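You operate a simulated robot arm through the tools that you are given. There is no shell and no other tool.

The job below is to be done with a simulated robot arm. You get a single attempt, and the scene is never put back.

TASK
Move the stop slider to 200 mm and clamp it.
Fine: CARRIAGE knob off and its lock at HELD first; both stay so.

It is judged by the outcome, as a careful person would: the job done as asked, and still so three seconds after it is handed in. It fails if anything else is knocked over, pushed out of place, dropped, spilled or broken.

THE ROBOT
A 6-joint arm with a two-finger parallel gripper, fixed in place. Base frame: the origin is at the foot of the arm, x ahead of it, y to its left, z up. Lengths are in mm, angles in rad, forces in N, time in s.
With the tool pointing down near the work surface it reaches from about 320 to 880 mm from the base axis. Its first joint turns from -2.007 to 2.007 rad. Payload 3.43 kg.
The tool frame sits at the grasp point between the pads (the TCP): z along the fingers, y along the line on which they close. The tips reach 34 mm beyond it. The gripper opens to 128 mm. The fingers are 24 mm wide and 12 mm thick; the gripper's body (48 by 130 mm) begins 96 mm behind the TCP.
Orientation is that of the tool frame in the base frame, as a unit quaternion [w, x, y, z]. With the fingers straight down and closing along the base's y, the tool's x points along the base's -x, its y along +y and its z along -z.

THE INTERFACE
- The arm moves only by the tool send_rows. Its argument "moves" is a list of rows, each an object of numbers (a shift or turn left out is 0, a gripper value left out holds the last): "x", "y", "z": the shift along the tool's x, y, z in units of 50 mm (1.0 is 50 mm); "rx", "ry", "rz": the turn, a rotation vector about the tool's x, y, z in units of 4 degrees (1.0 is 4 degrees); "gripper": the gripper command, from -1 (shut) to 1 (fully open), values between in proportion. In form: [{"x": .., "y": .., "z": .., "rx": .., "ry": .., "rz": .., "gripper": ..}, ...]. A call has 1 to 20 rows; each row shifts and turns the commanded pose from where the row before left it, along the tool's axes as they then stand. A call with a number of a shift or a turn outside -1 to 1 is refused whole. Each row takes 0.2 s and may step no farther than 50 mm and 0.15 rad from the row before; otherwise, or with a gripper value out of range, the whole call is refused. Where a pose cannot be reached the arm comes as near as it can. A force on the tool above 50 N (or 10 N above the force at the start of the call, whichever is more), or a blocked arm, ends the call early, and 0.2 s more pass. The fingers move at their own pace (about 108 mm/s each) and stop on an object; they squeeze with about 39 N. The grip force told is the motor's: it shows also when the fingers shut on nothing. Time passes only in rows, and 0.2 s behind the last, so rows that do not move let the fingers close. The reply holds the time, the measured pose of the TCP, the force on the tool along the base axes, the opening and the grip force, in the units named above and with some noise, with the torque about the TCP (base axes, N m) and any sound that the robot's microphone picked up, and new pictures: "pictures" is both (left out), scene, wrist or none.
- Cameras (640 x 400 px; columns grow to the right, rows downward): "scene" is fixed at [399.2, 649.7, 1181.7]; the picture's right is [-0.99, -0.13, 0.00], its down [-0.05, 0.36, -0.93] and it looks along [0.12, -0.92, -0.36] (base axes); focal length 321 px, centre (320, 200). "wrist" rides on the gripper at [76, -11, -160] in the tool frame; the picture's right is [0.15, 0.99, 0.00], its down [-0.88, 0.13, -0.46] and it looks along [-0.45, 0.07, 0.89] (tool axes); focal length 234 px, centre (320, 200). There is no depth. A picture from a camera that has moved, and an enlarged one, comes with that camera's place and axes in the base frame and with its lens.
- raise_lower(by): slides the trunk up (or, below 0, down) by that many mm; the arm rides with it, the base frame stays. It gives what a move gives, with no picture.
- close_up(camera, box): a new picture of the part [left, top, right, bottom] of that camera's present view, enlarged. It takes no simulated time.
- close_job(): hands the job in; it is judged then, once.

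Places have to be worked out from the pictures, the camera data and where the tool is seen. Open the gripper and draw the arm clear of the work before you hand the job in, unless the task says otherwise.

The tools are called after "Request:" as name(argument=value, ...) on one line, values as JSON. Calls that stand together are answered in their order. send_rows: Moves the arm, as the interface text tells. Its arguments: {"type":"object","properties":{"moves":{"type":"array","items":{"type":"object","properties":{"x":{"type":"number"},"y":{"type":"number"},"z":{"type":"number"},"rx":{"type":"number"},"ry":{"type":"number"},"rz":{"type":"number"},"gripper":{"type":"number"}}}},"pictures":{"type":"string","enum":["both","scene","wrist","none"]}},"required":["moves"]} The other tools are called the same way: raise_lower (by) slides the trunk up or down; close_up (camera, box) takes an enlarged picture of a part of a camera's view; close_job () hands the job in.

At the start:

```text
time: 0.0
position: [221.8, -556.6, 951.9]
tcp_rot: [0.0, 0.001, 1.0, -0.001]
wrist_force: [-0.2, -0.1, 0.5]
torque: [-0.03, -0.03, 0.0]
opening: 128.4
finger_force: 0.1
trunk travel left (down, up): [-575.0, 215.0]
```

scene: 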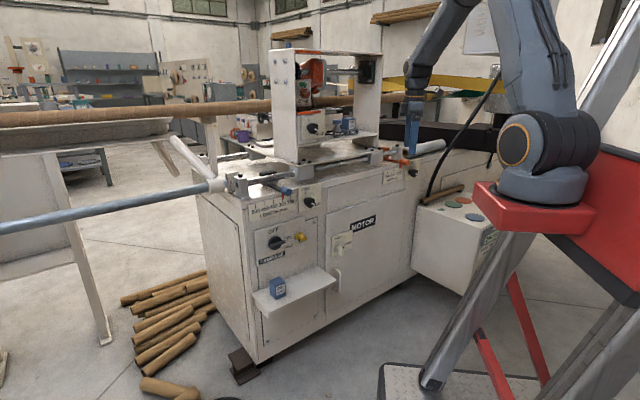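
wrist: 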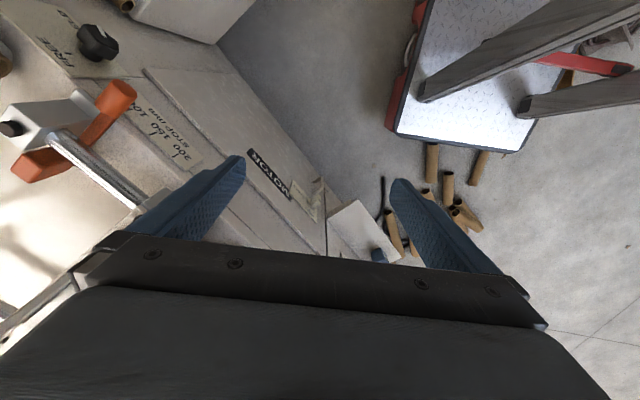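

The pictures show a cut-off machine with a control panel, a rod with orange levers, and a few labels. I'll enlarge the relevant parts of the view before moving anything.

Request:
close_up(camera="scene", box=[220, 140, 340, 215])

Request:
close_up(camera="scene", box=[320, 130, 460, 218])

Request:
close_up(camera="scene", box=[240, 210, 400, 310])

Request:
close_up(camera="wrist", box=[0, 0, 320, 200])

Request:
close_up(camera="scene", box=[400, 160, 520, 235])

```text
5.33 times, centred on (280, 178) of scene
camera zoom: at [399.2, 649.7, 1181.7], right [-0.99, -0.13, 0.0], down [-0.05, 0.36, -0.93], along [0.12, -0.92, -0.36], focal length 1713 px, centre (533, 320)
```

zoom: 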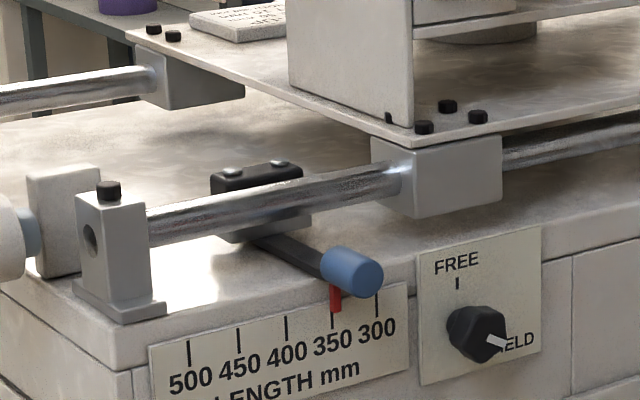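

```text
4.55 times, centred on (390, 174) of scene
camera zoom: at [399.2, 649.7, 1181.7], right [-0.99, -0.13, 0.0], down [-0.05, 0.36, -0.93], along [0.12, -0.92, -0.36], focal length 1460 px, centre (2, 318)
```

zoom: 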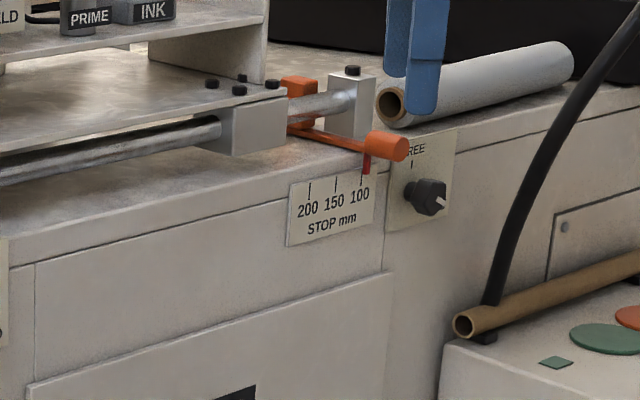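

```text
4.00 times, centred on (320, 260) of scene
camera zoom: at [399.2, 649.7, 1181.7], right [-0.99, -0.13, 0.0], down [-0.05, 0.36, -0.93], along [0.12, -0.92, -0.36], focal length 1285 px, centre (320, -40)
```

zoom: 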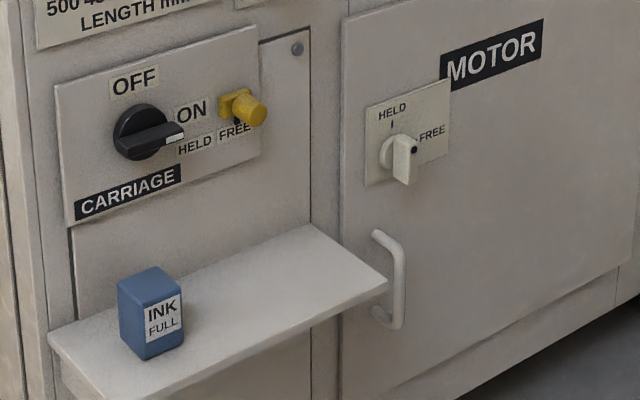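

```text
2.00 times, centred on (160, 100) of wrist
camera zoom: at [145.4, -568.0, 1111.3], right [-0.15, 0.99, 0.0], down [0.88, 0.13, 0.46], along [0.45, 0.07, -0.89], focal length 468 px, centre (640, 400)
```

zoom: 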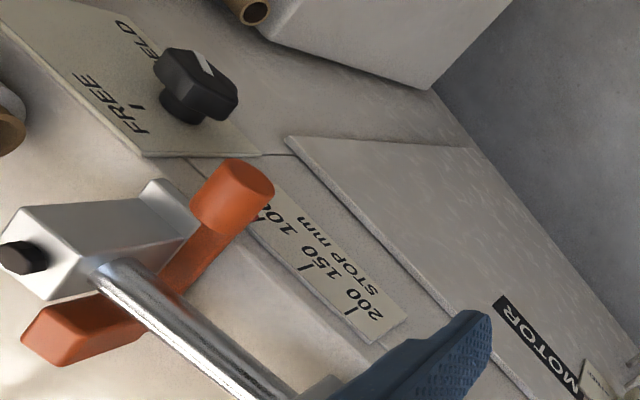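

```text
5.33 times, centred on (460, 198) of scene
camera zoom: at [399.2, 649.7, 1181.7], right [-0.99, -0.13, 0.0], down [-0.05, 0.36, -0.93], along [0.12, -0.92, -0.36], focal length 1713 px, centre (-427, 213)
```

zoom: 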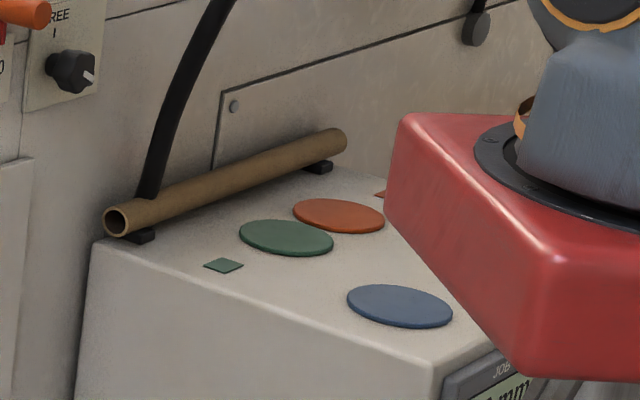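

The stop slider (orange) reads 100, the CARRIAGE knob seems to point at ON, and the yellow lock seems to be at FREE. I'll zoom further to confirm how each control works.

Request:
close_up(camera="scene", box=[256, 222, 312, 257])

Request:
close_up(camera="scene", box=[375, 140, 431, 190])

Request:
close_up(camera="scene", box=[216, 40, 416, 165])

Request:
close_up(camera="wrist", box=[0, 0, 160, 100])

Request:
close_up(camera="wrist", box=[60, 60, 220, 190])

Request:
close_up(camera="scene", box=[325, 210, 381, 260])

```text
11.43 times, centred on (284, 240) of scene
camera zoom: at [399.2, 649.7, 1181.7], right [-0.99, -0.13, 0.0], down [-0.05, 0.36, -0.93], along [0.12, -0.92, -0.36], focal length 3671 px, centre (731, -251)
```

zoom: 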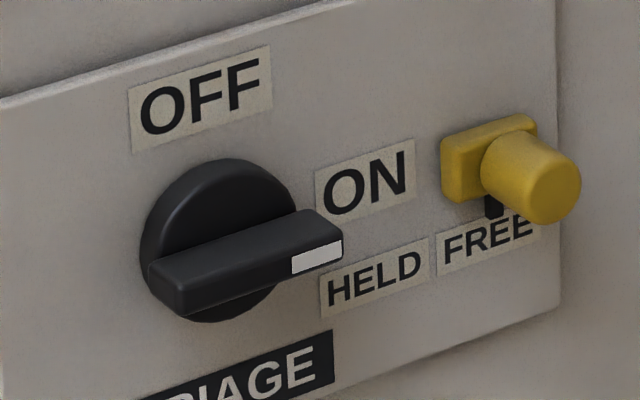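

```text
8.00 times, centred on (403, 165) of scene
camera zoom: at [399.2, 649.7, 1181.7], right [-0.99, -0.13, 0.0], down [-0.05, 0.36, -0.93], along [0.12, -0.92, -0.36], focal length 2570 px, centre (-344, 480)
```

zoom: 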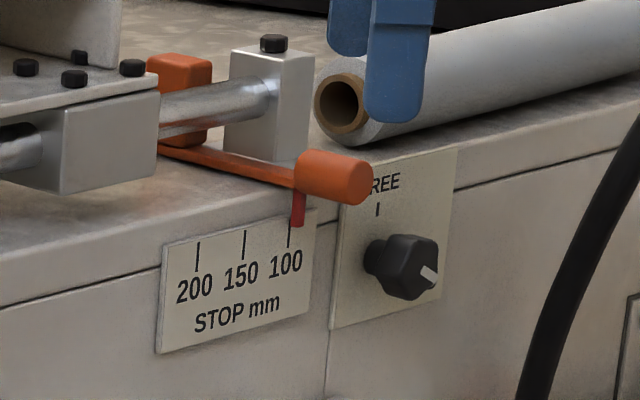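

```text
3.20 times, centred on (316, 102) of scene
camera zoom: at [399.2, 649.7, 1181.7], right [-0.99, -0.13, 0.0], down [-0.05, 0.36, -0.93], along [0.12, -0.92, -0.36], focal length 1028 px, centre (333, 512)
```

zoom: 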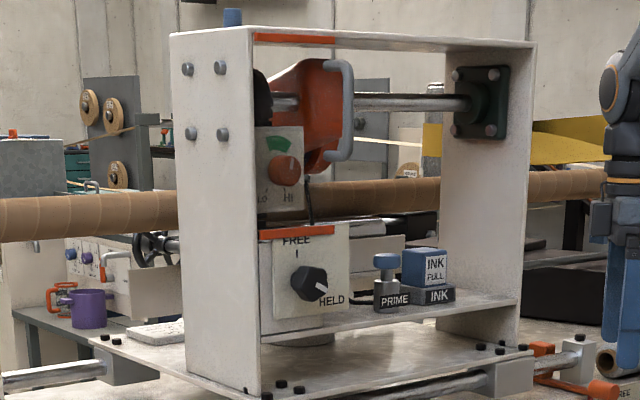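

```text
4.00 times, centred on (80, 50) of wrist
camera zoom: at [145.4, -568.0, 1111.3], right [-0.15, 0.99, 0.0], down [0.88, 0.13, 0.46], along [0.45, 0.07, -0.89], focal length 937 px, centre (1280, 800)
```

zoom: 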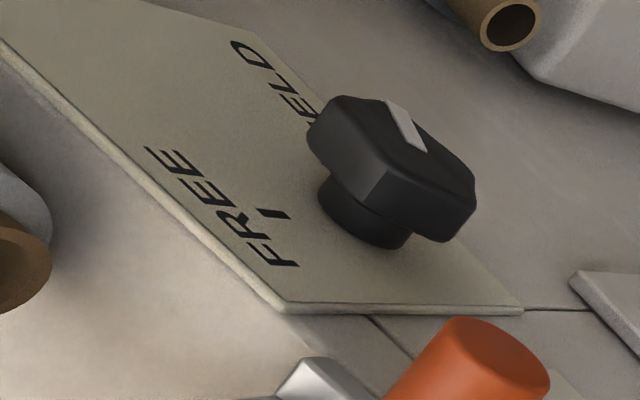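

```text
3.08 times, centred on (140, 125) of wrist
camera zoom: at [145.4, -568.0, 1111.3], right [-0.15, 0.99, 0.0], down [0.88, 0.13, 0.46], along [0.45, 0.07, -0.89], focal length 720 px, centre (874, 431)
```

zoom: 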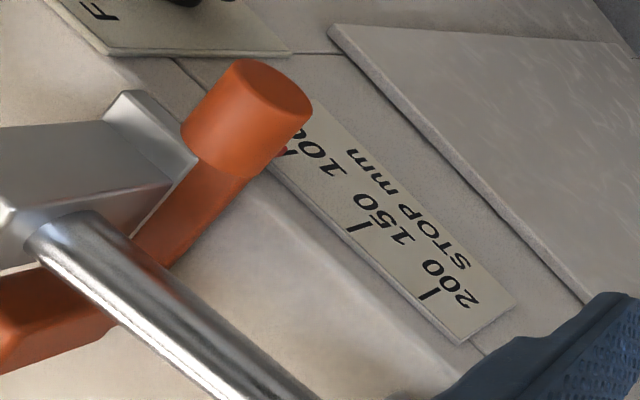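

```text
8.00 times, centred on (353, 235) of scene
camera zoom: at [399.2, 649.7, 1181.7], right [-0.99, -0.13, 0.0], down [-0.05, 0.36, -0.93], along [0.12, -0.92, -0.36], focal length 2570 px, centre (56, -80)
```

zoom: 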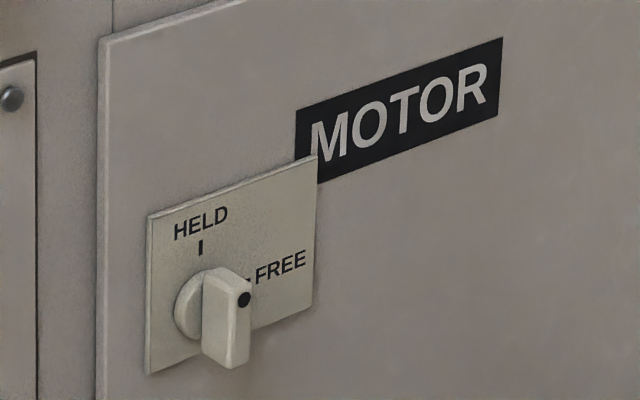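

The stop slider has a clamp knob beside it, now at HELD, and CARRIAGE is ON with its yellow lock at FREE. From triangulation the machine's front faces about (-0.7, 0.7, 0), roughly 740 mm from the base. I'll turn the tool toward horizontal, facing the panel with the camera on top, while backing off a little.

Request:
send_rows(moves=[{"x": 0.3, "y": 0.3}, {"x": 0.3, "y": 0.3}, {"rx": 1.0, "ry": 0.414, "rz": -1.0}, {"rx": 1.0, "ry": 0.414, "rz": -1.0}, {"rx": 1.0, "ry": 0.414, "rz": -1.0}, {"rx": 1.0, "ry": 0.414, "rz": -1.0}, {"rx": 1.0, "ry": 0.414, "rz": -1.0}, {"rx": 1.0, "ry": 0.414, "rz": -1.0}, {"rx": 1.0, "ry": 0.414, "rz": -1.0}, {"rx": 1.0, "ry": 0.414, "rz": -1.0}], pictures="both")

```text
time: 2.2
position: [192.8, -526.6, 950.5]
tcp_rot: [-0.112, -0.271, 0.917, -0.272]
wrist_force: [-0.8, -0.7, 0.2]
torque: [-0.01, 0.04, 0.01]
opening: 128.4
finger_force: 0.1
trunk travel left (down, up): [-575.0, 215.0]
camera wrist: at [144.1, -478.3, 1115.1], right [-0.67, 0.63, -0.38], down [0.68, 0.73, 0.01], along [0.28, -0.25, -0.92], focal length 234 px, centre (320, 200)
```

scene: 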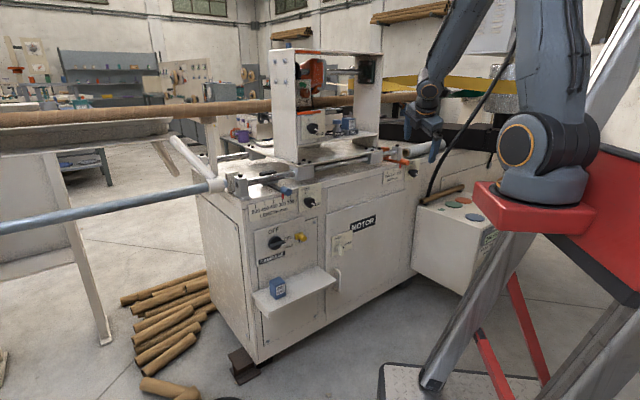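
wrist: 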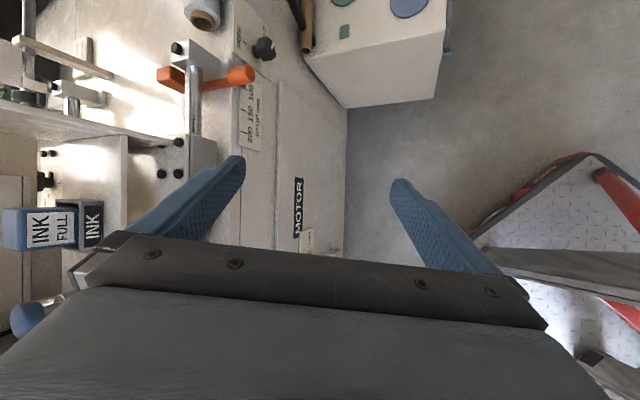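

The rotation goes as planned, and the rail direction comes out at about 47° in the base frame. I'll continue turning until the tool is horizontal.

Request:
send_rows(moves=[{"rx": 1.0, "ry": 0.414, "rz": -1.0}, {"rx": 1.0, "ry": 0.414, "rz": -1.0}, {"rx": 1.0, "ry": 0.414, "rz": -1.0}, {"rx": 1.0, "ry": 0.414, "rz": -1.0}, {"rx": 1.0, "ry": 0.414, "rz": -1.0}, {"rx": 1.0, "ry": 0.414, "rz": -1.0}, {"rx": 1.0, "ry": 0.414, "rz": -1.0}, {"rx": 1.0, "ry": 0.414, "rz": -1.0}, {"rx": 1.0, "ry": 0.414, "rz": -1.0}, {"rx": 1.0, "ry": 0.414, "rz": -1.0}], pictures="both")

```text
time: 4.4
position: [302.6, -496.7, 973.2]
tcp_rot: [-0.233, -0.538, 0.606, -0.538]
wrist_force: [0.3, 0.4, -0.2]
torque: [0.03, -0.01, 0.02]
opening: 127.8
finger_force: 0.1
out of reach, approached as far as the arm can: row 7, 8, 9, 10
trunk travel left (down, up): [-575.0, 215.0]
camera wrist: at [241.0, -380.9, 1093.4], right [-0.94, -0.21, -0.27], down [0.02, 0.74, -0.67], along [0.34, -0.63, -0.69], focal length 234 px, centre (320, 200)
```

scene: 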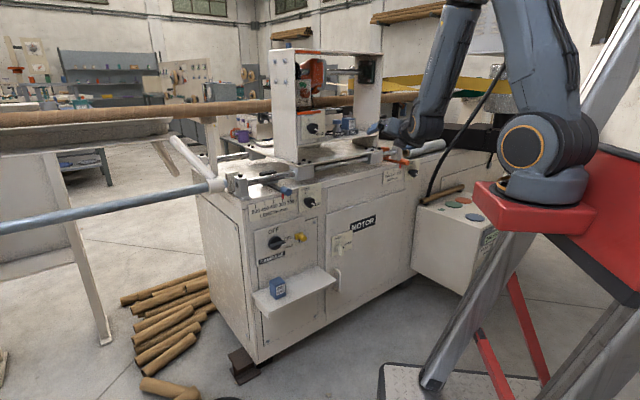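
wrist: 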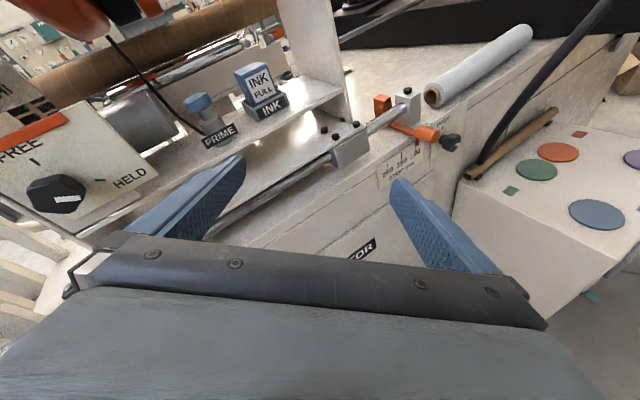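

The tool is nearly horizontal, but the arm drifted because this pose is too tight with the shoulder so high. I'll lower the trunk so the shoulder sits nearer the controls; the TCP is clear in front of the panel.

Request:
raise_lower(by=-120)

Request:
send_rows(moves=[{"x": 0, "y": 0, "z": 0}], pictures="both")

```text
time: 5.9
position: [335.5, -496.8, 854.0]
tcp_rot: [-0.234, -0.538, 0.606, -0.537]
wrist_force: [0.5, -0.1, 0.1]
torque: [-0.01, -0.05, -0.02]
opening: 127.8
finger_force: 0.1
trunk travel left (down, up): [-455.0, 335.0]
```

```text
time: 6.3
position: [335.9, -496.3, 853.6]
tcp_rot: [-0.234, -0.538, 0.606, -0.538]
wrist_force: [0.1, 0.2, -0.8]
torque: [0.02, 0.01, 0.04]
opening: 128.1
finger_force: 0.0
trunk travel left (down, up): [-455.0, 335.0]
camera wrist: at [274.4, -381.2, 973.5], right [-0.94, -0.21, -0.27], down [0.02, 0.74, -0.67], along [0.34, -0.63, -0.69], focal length 234 px, centre (320, 200)
```

scene: 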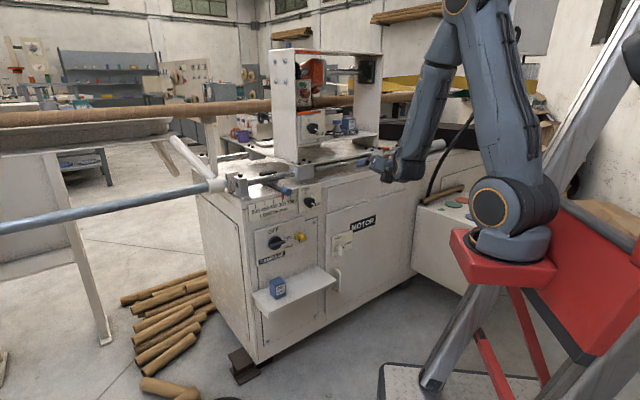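
wrist: 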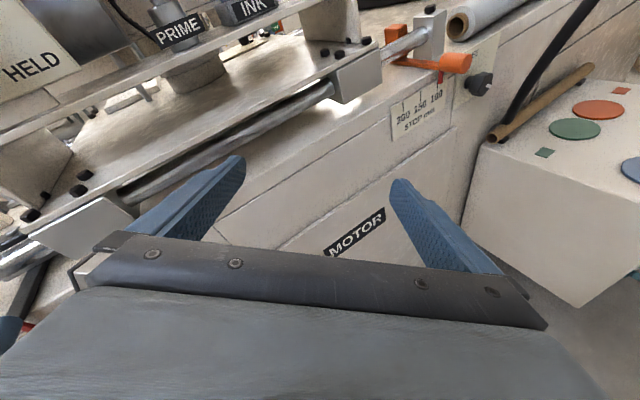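

The trunk slides on an incline, so lowering it also moved the arm about 33 mm in +x. I'll finish the rotation in place.

Request:
send_rows(moves=[{"rx": 1.0, "ry": 0.414, "rz": -1.0}, {"rx": 1.0, "ry": 0.414, "rz": -1.0}, {"rx": 1.0, "ry": 0.414, "rz": -1.0}, {"rx": 1.0, "ry": 0.414, "rz": -1.0}, {"rx": 1.0, "ry": 0.414, "rz": -1.0}, {"rx": 1.0, "ry": 0.414, "rz": -1.0}, {"rx": 1.0, "ry": 0.414, "rz": -1.0}], pictures="both")

```text
time: 7.9
position: [519.7, -356.4, 865.1]
tcp_rot: [0.288, 0.647, -0.295, 0.642]
wrist_force: [-0.5, -0.4, 0.1]
torque: [0.0, -0.01, 0.02]
opening: 128.0
finger_force: 0.3
out of reach, approached as far as the arm can: row 1, 2, 3, 4, 5, 6, 7
trunk travel left (down, up): [-455.0, 335.0]
camera wrist: at [421.8, -229.8, 943.6], right [-0.74, -0.66, 0.14], down [-0.4, 0.27, -0.88], along [0.54, -0.71, -0.46], focal length 234 px, centre (320, 200)
```

scene: 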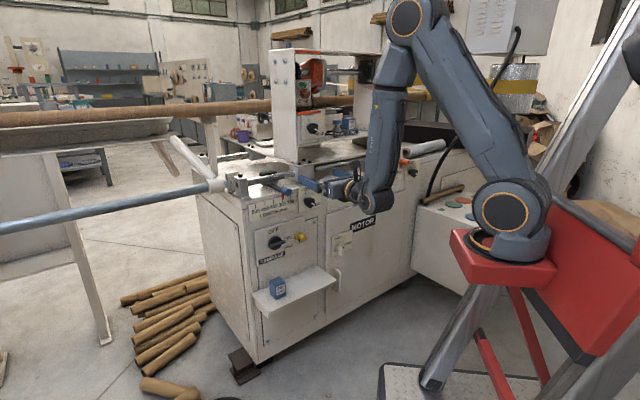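
wrist: 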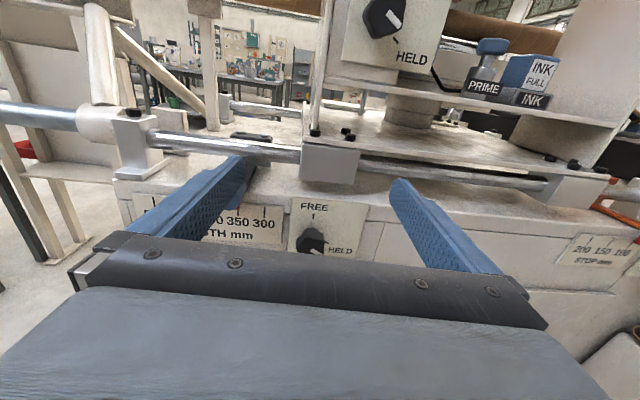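

The tool is now level with the camera on top, though the arm slid sideways toward the LENGTH side while finding a reachable pose. I'll back it off a little to check whether commands are relative to the actual pose, and enlarge the view.

Request:
send_rows(moves=[{"z": -0.4}], pictures="wrist")

Request:
close_up(camera="wrist", box=[440, 140, 640, 265])

Request:
close_up(camera="wrist", box=[100, 120, 400, 265])

```text
time: 8.3
position: [526.9, -345.9, 860.4]
tcp_rot: [0.281, 0.649, -0.288, 0.645]
wrist_force: [0.1, -0.4, -0.1]
torque: [-0.01, 0.0, -0.02]
opening: 128.1
finger_force: 0.0
out of reach, approached as far as the arm can: row 1
trunk travel left (down, up): [-455.0, 335.0]
camera wrist: at [425.1, -222.7, 938.1], right [-0.73, -0.67, 0.14], down [-0.41, 0.26, -0.88], along [0.55, -0.7, -0.46], focal length 234 px, centre (320, 200)
```

wrist: 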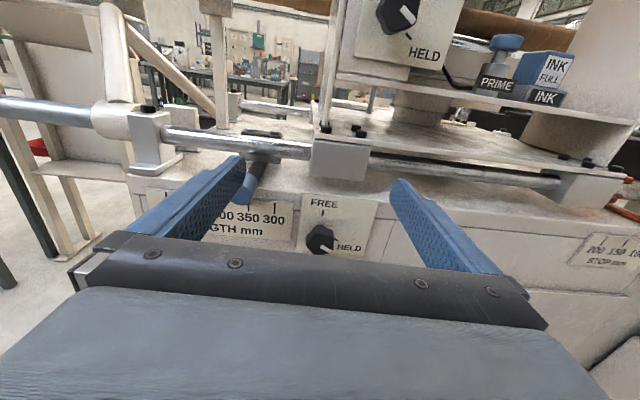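

```text
3.20 times, centred on (540, 202) of wrist
camera zoom: at [425.1, -222.7, 938.1], right [-0.73, -0.67, 0.14], down [-0.41, 0.26, -0.88], along [0.55, -0.7, -0.46], focal length 749 px, centre (-384, 192)
```

zoom: 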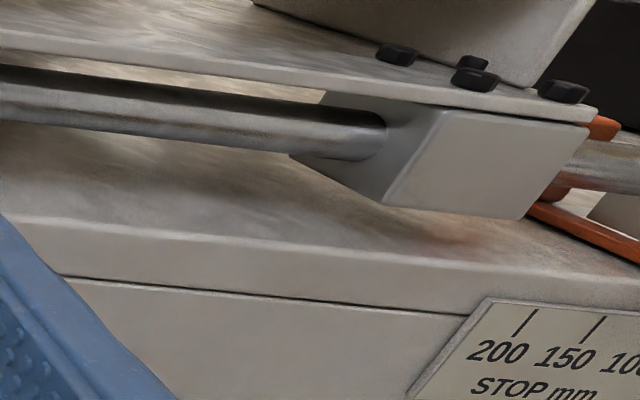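

```text
2.13 times, centred on (250, 192) of wrist
camera zoom: at [425.1, -222.7, 938.1], right [-0.73, -0.67, 0.14], down [-0.41, 0.26, -0.88], along [0.55, -0.7, -0.46], focal length 500 px, centre (469, 216)
```

zoom: 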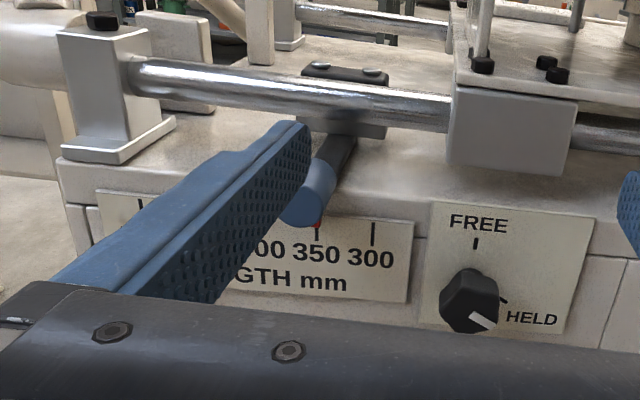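

The readings show that the commanded pose is still out of reach and differs from the actual one. I'll shift the command sideways along the rail (tool -y) in small steps, watching for it to become reachable.

Request:
send_rows(moves=[{"y": -0.6}, {"y": -0.6}], pictures="none")

```text
time: 8.9
position: [568.1, -307.2, 861.9]
tcp_rot: [0.278, 0.651, -0.287, 0.646]
wrist_force: [-0.4, 0.1, -0.1]
torque: [-0.01, -0.02, 0.03]
opening: 127.9
finger_force: 0.0
trunk travel left (down, up): [-455.0, 335.0]
```

Now the pose is reachable and commands track the actual pose. From triangulation the face runs at about 44°, with the CARRIAGE knob near (693, -351, 617) and the yellow lock near (620, -423, 613). I'll shift left and back off, then lower the trunk.

Request:
send_rows(moves=[{"y": -0.6, "z": -0.3}, {"y": -0.6, "z": -0.5}, {"z": -0.4}], pictures="scene")

```text
time: 9.7
position: [571.1, -222.7, 861.9]
tcp_rot: [0.279, 0.65, -0.288, 0.646]
wrist_force: [-0.3, -0.2, -0.9]
torque: [-0.02, 0.01, 0.0]
opening: 128.0
finger_force: 0.1
trunk travel left (down, up): [-455.0, 335.0]
```

scene: 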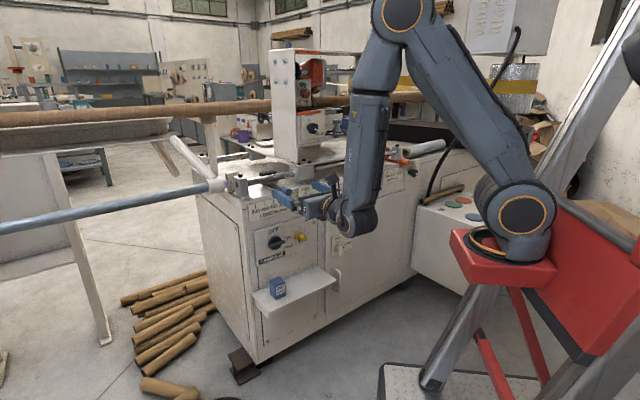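

There is good clearance now, about 177 mm in front of the panel and lined up with the CARRIAGE knob. I'll lower the trunk to bring the arm to its height.

Request:
raise_lower(by=-200)

Request:
send_rows(moves=[{"x": 0}], pictures="both")

```text
time: 11.9
position: [625.6, -222.0, 662.7]
tcp_rot: [0.279, 0.65, -0.288, 0.645]
wrist_force: [-0.1, -0.3, -0.7]
torque: [0.03, 0.03, -0.01]
opening: 128.2
finger_force: 0.1
trunk travel left (down, up): [-255.0, 535.0]
```

```text
time: 12.3
position: [625.1, -222.5, 663.2]
tcp_rot: [0.279, 0.65, -0.286, 0.646]
wrist_force: [-0.2, 0.2, 0.5]
torque: [0.0, -0.04, 0.02]
opening: 128.0
finger_force: 0.1
trunk travel left (down, up): [-255.0, 535.0]
camera wrist: at [524.7, -98.2, 739.8], right [-0.73, -0.67, 0.14], down [-0.41, 0.26, -0.88], along [0.55, -0.69, -0.46], focal length 234 px, centre (320, 200)
```

scene: 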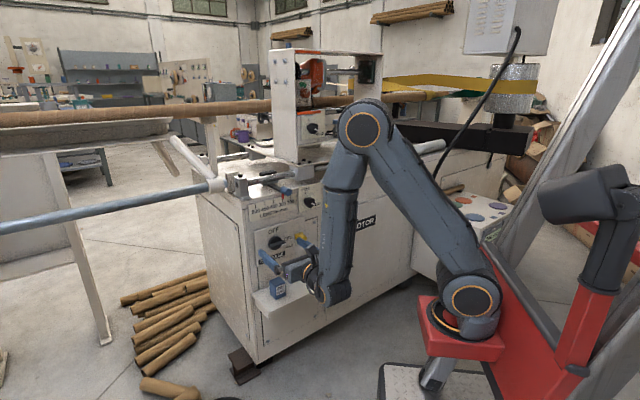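
wrist: 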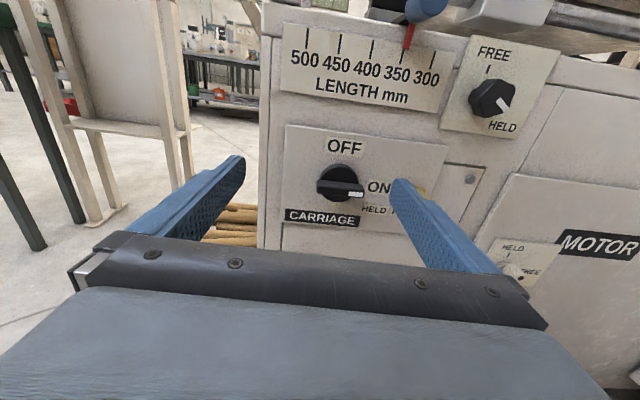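

Now the CARRIAGE panel is right in view. I'll enlarge it to locate the knob and lock precisely.

Request:
close_up(camera="wrist", box=[280, 120, 440, 240])

Request:
close_up(camera="wrist", box=[260, 0, 580, 200])

Request:
close_up(camera="scene", box=[240, 210, 360, 300])

```text
3.33 times, centred on (360, 180) of wrist
camera zoom: at [524.7, -98.2, 739.8], right [-0.73, -0.67, 0.14], down [-0.41, 0.26, -0.88], along [0.55, -0.69, -0.46], focal length 781 px, centre (187, 267)
```

zoom: 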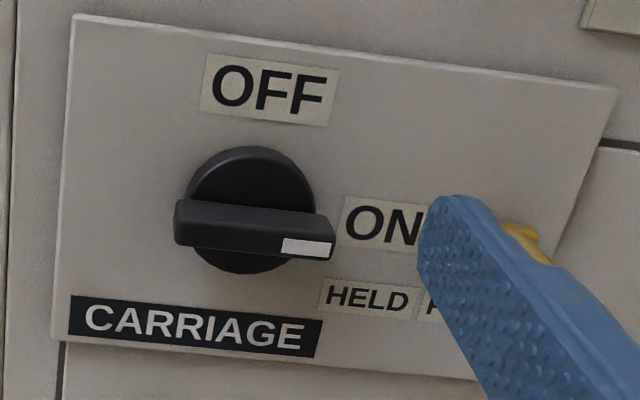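

```text
2.00 times, centred on (420, 100) of wrist
camera zoom: at [524.7, -98.2, 739.8], right [-0.73, -0.67, 0.14], down [-0.41, 0.26, -0.88], along [0.55, -0.69, -0.46], focal length 468 px, centre (120, 400)
```

zoom: 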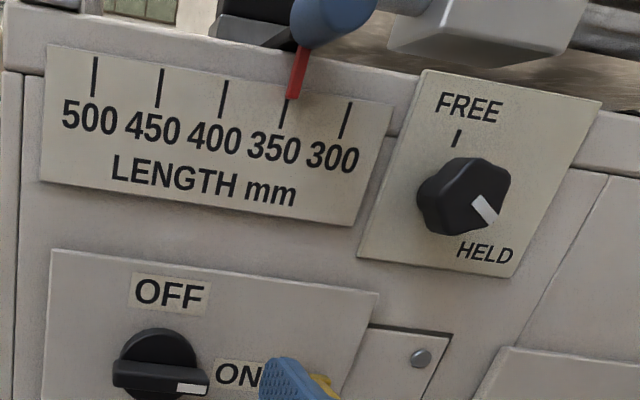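

```text
4.44 times, centred on (300, 255) of scene
camera zoom: at [399.2, 649.7, 1181.7], right [-0.99, -0.13, 0.0], down [-0.05, 0.36, -0.93], along [0.12, -0.92, -0.36], focal length 1428 px, centre (409, -44)
```

zoom: 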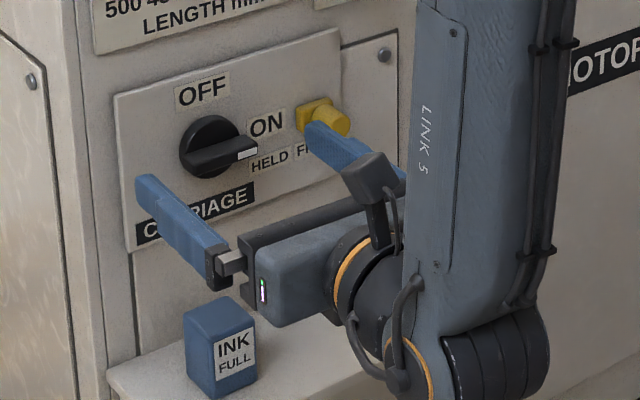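

The panel direction refines to 45°. The knob axis is about 34 mm to the right and 40 mm below the tool axis, so I'll straighten the yaw by about 2° and centre the tool on the knob at a standoff.

Request:
send_rows(moves=[{"rx": 0.55}, {"x": -0.4, "y": 0.34}, {"x": -0.4, "y": 0.33}, {"x": 0}], pictures="wrist")

Request:
close_up(camera="wrist", box=[240, 80, 400, 200])

```text
time: 13.3
position: [612.1, -246.5, 618.0]
tcp_rot: [0.267, 0.655, -0.275, 0.652]
wrist_force: [-0.5, -0.1, -0.4]
torque: [0.0, -0.05, -0.02]
opening: 128.0
finger_force: 0.1
out of reach, approached as far as the arm can: row 1, 2
trunk travel left (down, up): [-255.0, 535.0]
camera wrist: at [506.7, -126.6, 695.6], right [-0.7, -0.7, 0.14], down [-0.41, 0.24, -0.88], along [0.58, -0.67, -0.46], focal length 234 px, centre (320, 200)
```

wrist: 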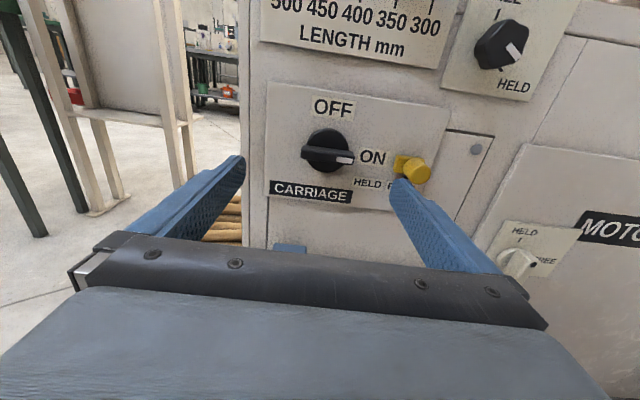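

```text
3.33 times, centred on (320, 140) of wrist
camera zoom: at [506.7, -126.6, 695.6], right [-0.7, -0.7, 0.14], down [-0.41, 0.24, -0.88], along [0.58, -0.67, -0.46], focal length 781 px, centre (320, 400)
```

zoom: 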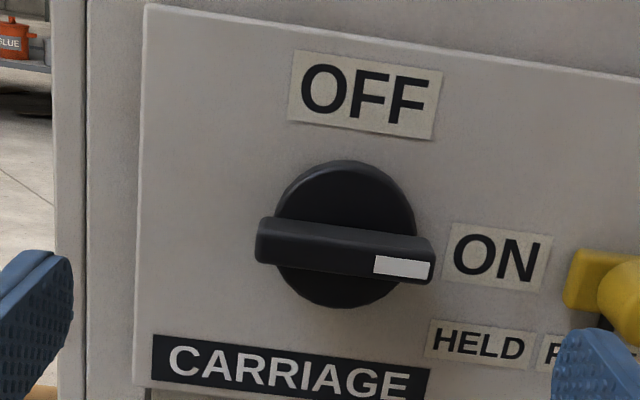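

The knob axis works out at about 9 mm right and 4 mm above the tool axis, with the yaw now square to the panel. I'll centre on it, then roll the tool 90° so the fingers close above and below the horizontal bar.

Request:
send_rows(moves=[{"x": 0.09, "y": 0.17}, {"rz": 1}, {"rz": 1}, {"rz": 1}, {"rz": 1}, {"rz": 1}, {"rz": 1}, {"rz": 1}, {"rz": 1}, {"rz": 1}, {"rz": 1}, {"rz": 1}], pictures="both")

```text
time: 15.9
position: [611.6, -254.0, 622.1]
tcp_rot: [0.002, 0.503, -0.501, 0.704]
wrist_force: [0.1, 0.1, 0.4]
torque: [0.02, 0.01, -0.02]
opening: 128.0
finger_force: 0.0
out of reach, approached as far as the arm can: row 1
trunk travel left (down, up): [-255.0, 535.0]
camera wrist: at [466.6, -173.7, 684.5], right [-0.58, -0.57, -0.59], down [0.05, 0.7, -0.71], along [0.82, -0.44, -0.38], focal length 234 px, centre (320, 200)
```

scene: 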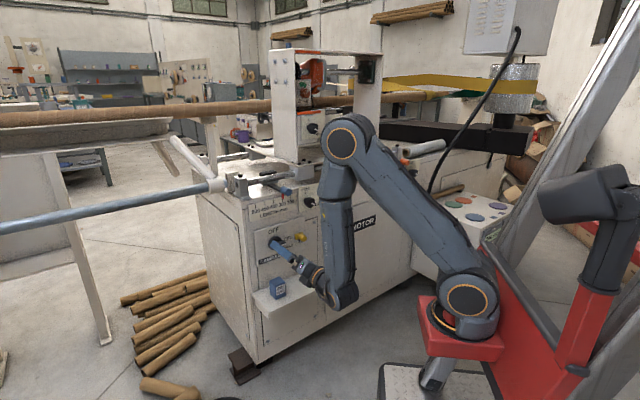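
wrist: 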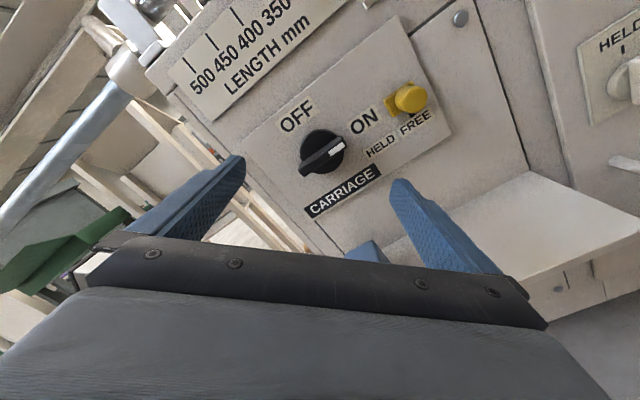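

The roll works and the TCP holds station. I'll complete the roll and narrow the opening to about 60 mm.

Request:
send_rows(moves=[{"rz": 1, "gripper": 0.0}, {"rz": 1}, {"rz": 1}, {"rz": 1}, {"rz": 1}, {"rz": 1}, {"rz": 1}, {"rz": 1}, {"rz": 1}, {"rz": 1}, {"rz": 1}, {"rz": 0.5}], pictures="both")

Request:
close_up(camera="wrist", box=[240, 80, 400, 200])

```text
time: 18.5
position: [612.6, -254.7, 621.3]
tcp_rot: [0.271, -0.269, 0.658, -0.649]
wrist_force: [0.3, -0.4, 0.4]
torque: [-0.01, 0.0, 0.02]
opening: 64.2
finger_force: 0.0
trunk travel left (down, up): [-255.0, 535.0]
camera wrist: at [444.6, -194.9, 633.4], right [-0.1, -0.09, -0.99], down [0.3, 0.95, -0.12], along [0.95, -0.31, -0.07], focal length 234 px, centre (320, 200)
```

scene: 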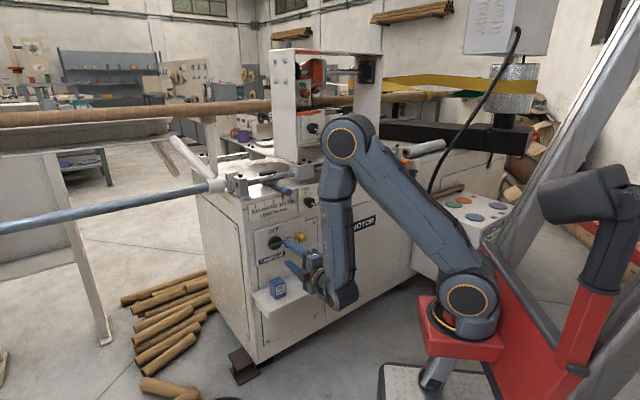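
wrist: 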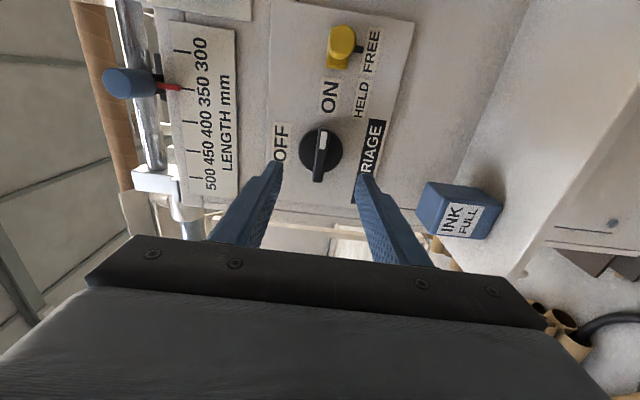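

```text
3.33 times, centred on (320, 140) of wrist
camera zoom: at [444.6, -194.9, 633.4], right [-0.1, -0.09, -0.99], down [0.3, 0.95, -0.12], along [0.95, -0.31, -0.07], focal length 781 px, centre (320, 400)
```

zoom: 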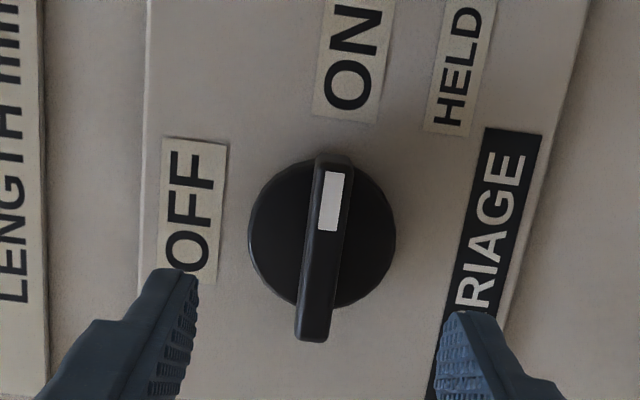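

The bar now lies between the fingers, with the knob about 4 mm right of and 2 mm below the tool axis. I'll correct that and advance 45 mm.

Request:
send_rows(moves=[{"x": 0.08, "y": 0.035}, {"z": 0.3}, {"z": 0.3}, {"z": 0.3}], pictures="both")

Request:
close_up(camera="wrist", box=[240, 80, 400, 200])

Request:
close_up(camera="scene", box=[250, 215, 340, 285])

```text
time: 19.5
position: [640.3, -289.8, 617.9]
tcp_rot: [0.272, -0.269, 0.658, -0.648]
wrist_force: [-0.3, 0.2, -0.3]
torque: [0.02, -0.02, -0.02]
opening: 63.9
finger_force: 0.1
trunk travel left (down, up): [-255.0, 535.0]
camera wrist: at [473.1, -230.1, 631.1], right [-0.1, -0.09, -0.99], down [0.3, 0.95, -0.12], along [0.95, -0.31, -0.07], focal length 234 px, centre (320, 200)
```

scene: 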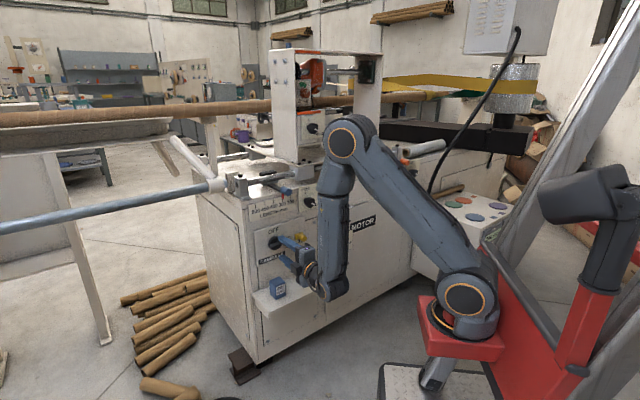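
wrist: 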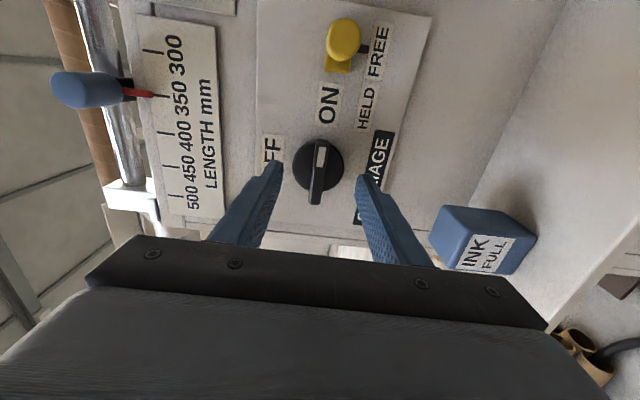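

```text
3.33 times, centred on (320, 140) of wrist
camera zoom: at [473.1, -230.1, 631.1], right [-0.1, -0.09, -0.99], down [0.3, 0.95, -0.12], along [0.95, -0.31, -0.07], focal length 781 px, centre (320, 400)
```

zoom: 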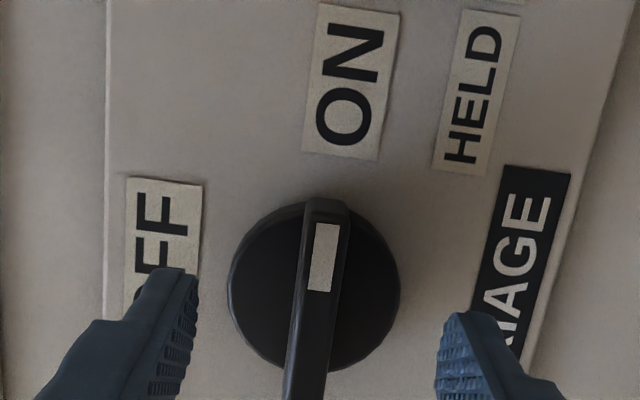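

```text
5.71 times, centred on (295, 250) of scene
camera zoom: at [399.2, 649.7, 1181.7], right [-0.99, -0.13, 0.0], down [-0.05, 0.36, -0.93], along [0.12, -0.92, -0.36], focal length 1835 px, centre (463, -86)
```

zoom: 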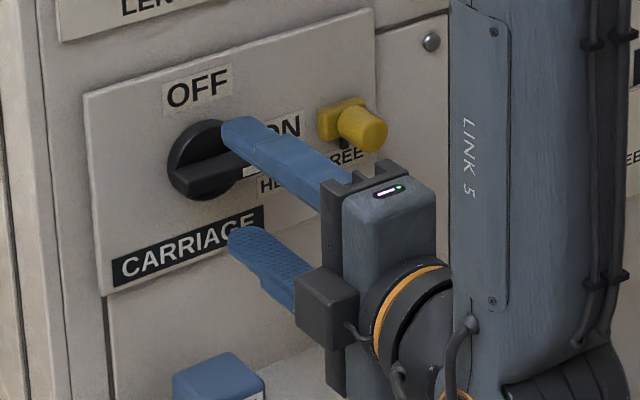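

Alignment on the bar is within about a millimetre. I'll advance another 24 mm so that the tips straddle the bar just clear of the disc.

Request:
send_rows(moves=[{"z": 0.16}, {"z": 0.16}, {"z": 0.16}], pictures="both")

Request:
close_up(camera="scene", box=[250, 215, 340, 285])

Request:
close_up(camera="wrist", box=[240, 110, 400, 230])

```text
time: 20.3
position: [656.5, -306.3, 618.1]
tcp_rot: [0.271, -0.269, 0.658, -0.65]
wrist_force: [-0.3, 0.5, 0.0]
torque: [0.0, -0.04, -0.05]
opening: 64.2
finger_force: 0.0
trunk travel left (down, up): [-255.0, 535.0]
camera wrist: at [490.0, -246.8, 630.6], right [-0.11, -0.09, -0.99], down [0.3, 0.95, -0.12], along [0.95, -0.31, -0.07], focal length 234 px, centre (320, 200)
```

scene: 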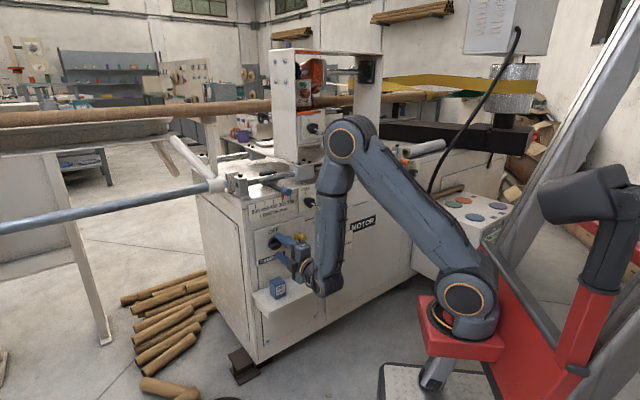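
wrist: 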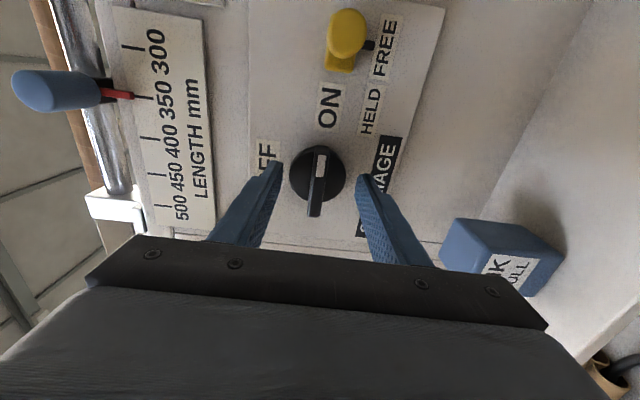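

```text
5.71 times, centred on (295, 250) of scene
camera zoom: at [399.2, 649.7, 1181.7], right [-0.99, -0.13, 0.0], down [-0.05, 0.36, -0.93], along [0.12, -0.92, -0.36], focal length 1835 px, centre (463, -86)
```

zoom: 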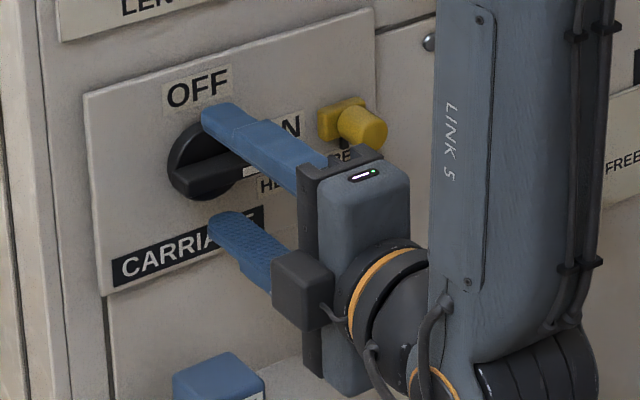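

```text
3.33 times, centred on (320, 170) of wrist
camera zoom: at [490.0, -246.8, 630.6], right [-0.11, -0.09, -0.99], down [0.3, 0.95, -0.12], along [0.95, -0.31, -0.07], focal length 781 px, centre (320, 300)
```

zoom: 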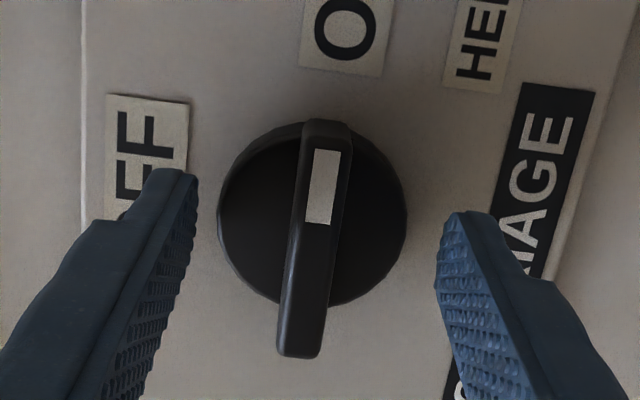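

The tips sit about 4 mm in front of the disc, straddling the bar. I'll close the gripper on it.

Request:
send_rows(moves=[{"gripper": -1}, {"gripper": -1}, {"gripper": -1}], pictures="wrist")

```text
time: 21.1
position: [657.2, -306.3, 619.6]
tcp_rot: [0.272, -0.267, 0.658, -0.649]
wrist_force: [-2.2, 0.2, 14.0]
torque: [-1.11, -0.46, -0.24]
opening: 11.6
finger_force: 45.2
trunk travel left (down, up): [-255.0, 535.0]
camera wrist: at [490.0, -246.8, 631.7], right [-0.1, -0.09, -0.99], down [0.3, 0.95, -0.12], along [0.95, -0.31, -0.07], focal length 234 px, centre (320, 200)
```

wrist: 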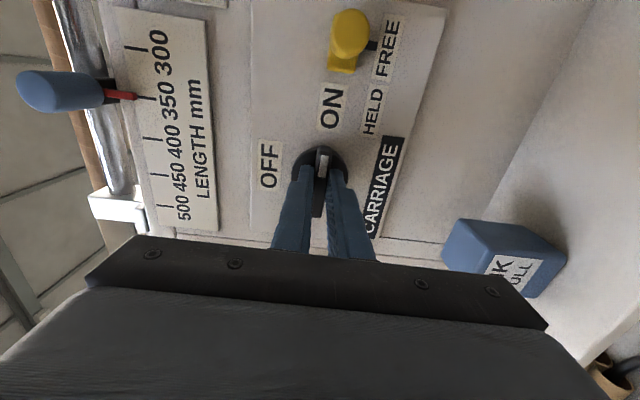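

The bar is gripped (11.6 mm thick), with a 14 N upward bias showing the knob sits slightly higher than the tool. I'll ease up 1.5 mm and begin turning counter-clockwise toward OFF.

Request:
send_rows(moves=[{"y": -0.035}, {"rz": -1}, {"rz": -1}, {"rz": -1}, {"rz": -1}], pictures="wrist")

```text
time: 22.3
position: [656.8, -306.7, 620.5]
tcp_rot: [-0.178, 0.358, -0.613, 0.682]
wrist_force: [8.1, -7.3, 5.1]
torque: [-0.85, -0.93, -0.82]
opening: 11.8
finger_force: 44.9
trunk travel left (down, up): [-255.0, 535.0]
camera wrist: at [494.4, -242.7, 653.2], right [-0.29, -0.28, -0.91], down [0.25, 0.9, -0.36], along [0.92, -0.34, -0.19], focal length 234 px, centre (320, 200)
```

wrist: 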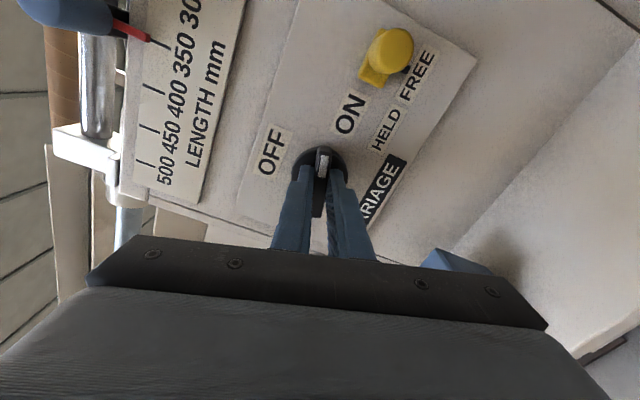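

The knob turns with the tool, and the forces stay low. I'll keep turning.

Request:
send_rows(moves=[{"rz": -1}, {"rz": -1}, {"rz": -1}, {"rz": -1}, {"rz": -1}, {"rz": -1}, {"rz": -1}, {"rz": -1}, {"rz": -1}], pictures="wrist")

```text
time: 24.3
position: [657.8, -305.1, 621.7]
tcp_rot: [0.041, 0.53, -0.473, 0.703]
wrist_force: [6.5, -2.7, 13.5]
torque: [-1.04, -1.04, -0.01]
opening: 11.8
finger_force: 45.3
trunk travel left (down, up): [-255.0, 535.0]
camera wrist: at [517.3, -220.2, 689.1], right [-0.62, -0.61, -0.5], down [-0.01, 0.64, -0.77], along [0.79, -0.47, -0.4], focal length 234 px, centre (320, 200)
```

wrist: 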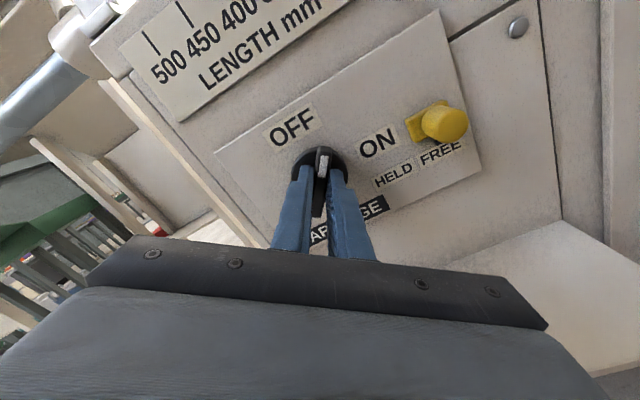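

It is more than half way, with a mild upward bias. I'll ease up 1 mm and continue the turn.

Request:
send_rows(moves=[{"x": 0.016, "y": -0.012, "rz": -1}, {"rz": -1}, {"rz": -1}, {"rz": -1}, {"rz": -1}, {"rz": -1}, {"rz": -1}], pictures="both")

```text
time: 25.9
position: [657.5, -305.3, 622.5]
tcp_rot: [0.209, 0.629, -0.33, 0.672]
wrist_force: [12.8, 5.8, 13.4]
torque: [0.09, 0.16, 0.48]
opening: 11.9
finger_force: 45.5
trunk travel left (down, up): [-255.0, 535.0]
camera wrist: at [542.9, -194.8, 699.8], right [-0.71, -0.71, -0.04], down [-0.31, 0.35, -0.89], along [0.64, -0.61, -0.46], focal length 234 px, centre (320, 200)
```

scene: 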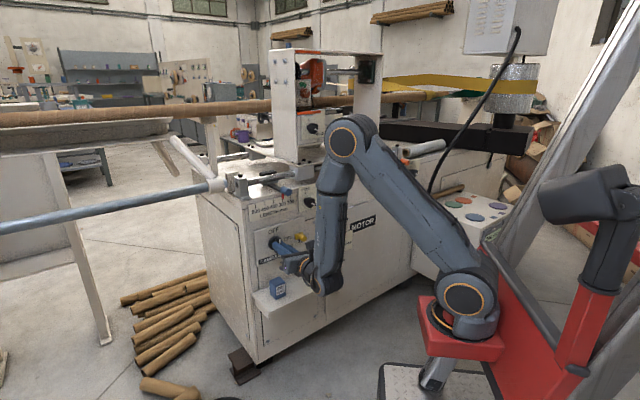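
wrist: 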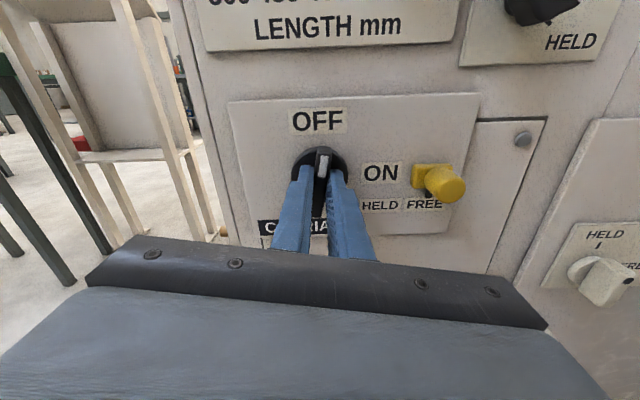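

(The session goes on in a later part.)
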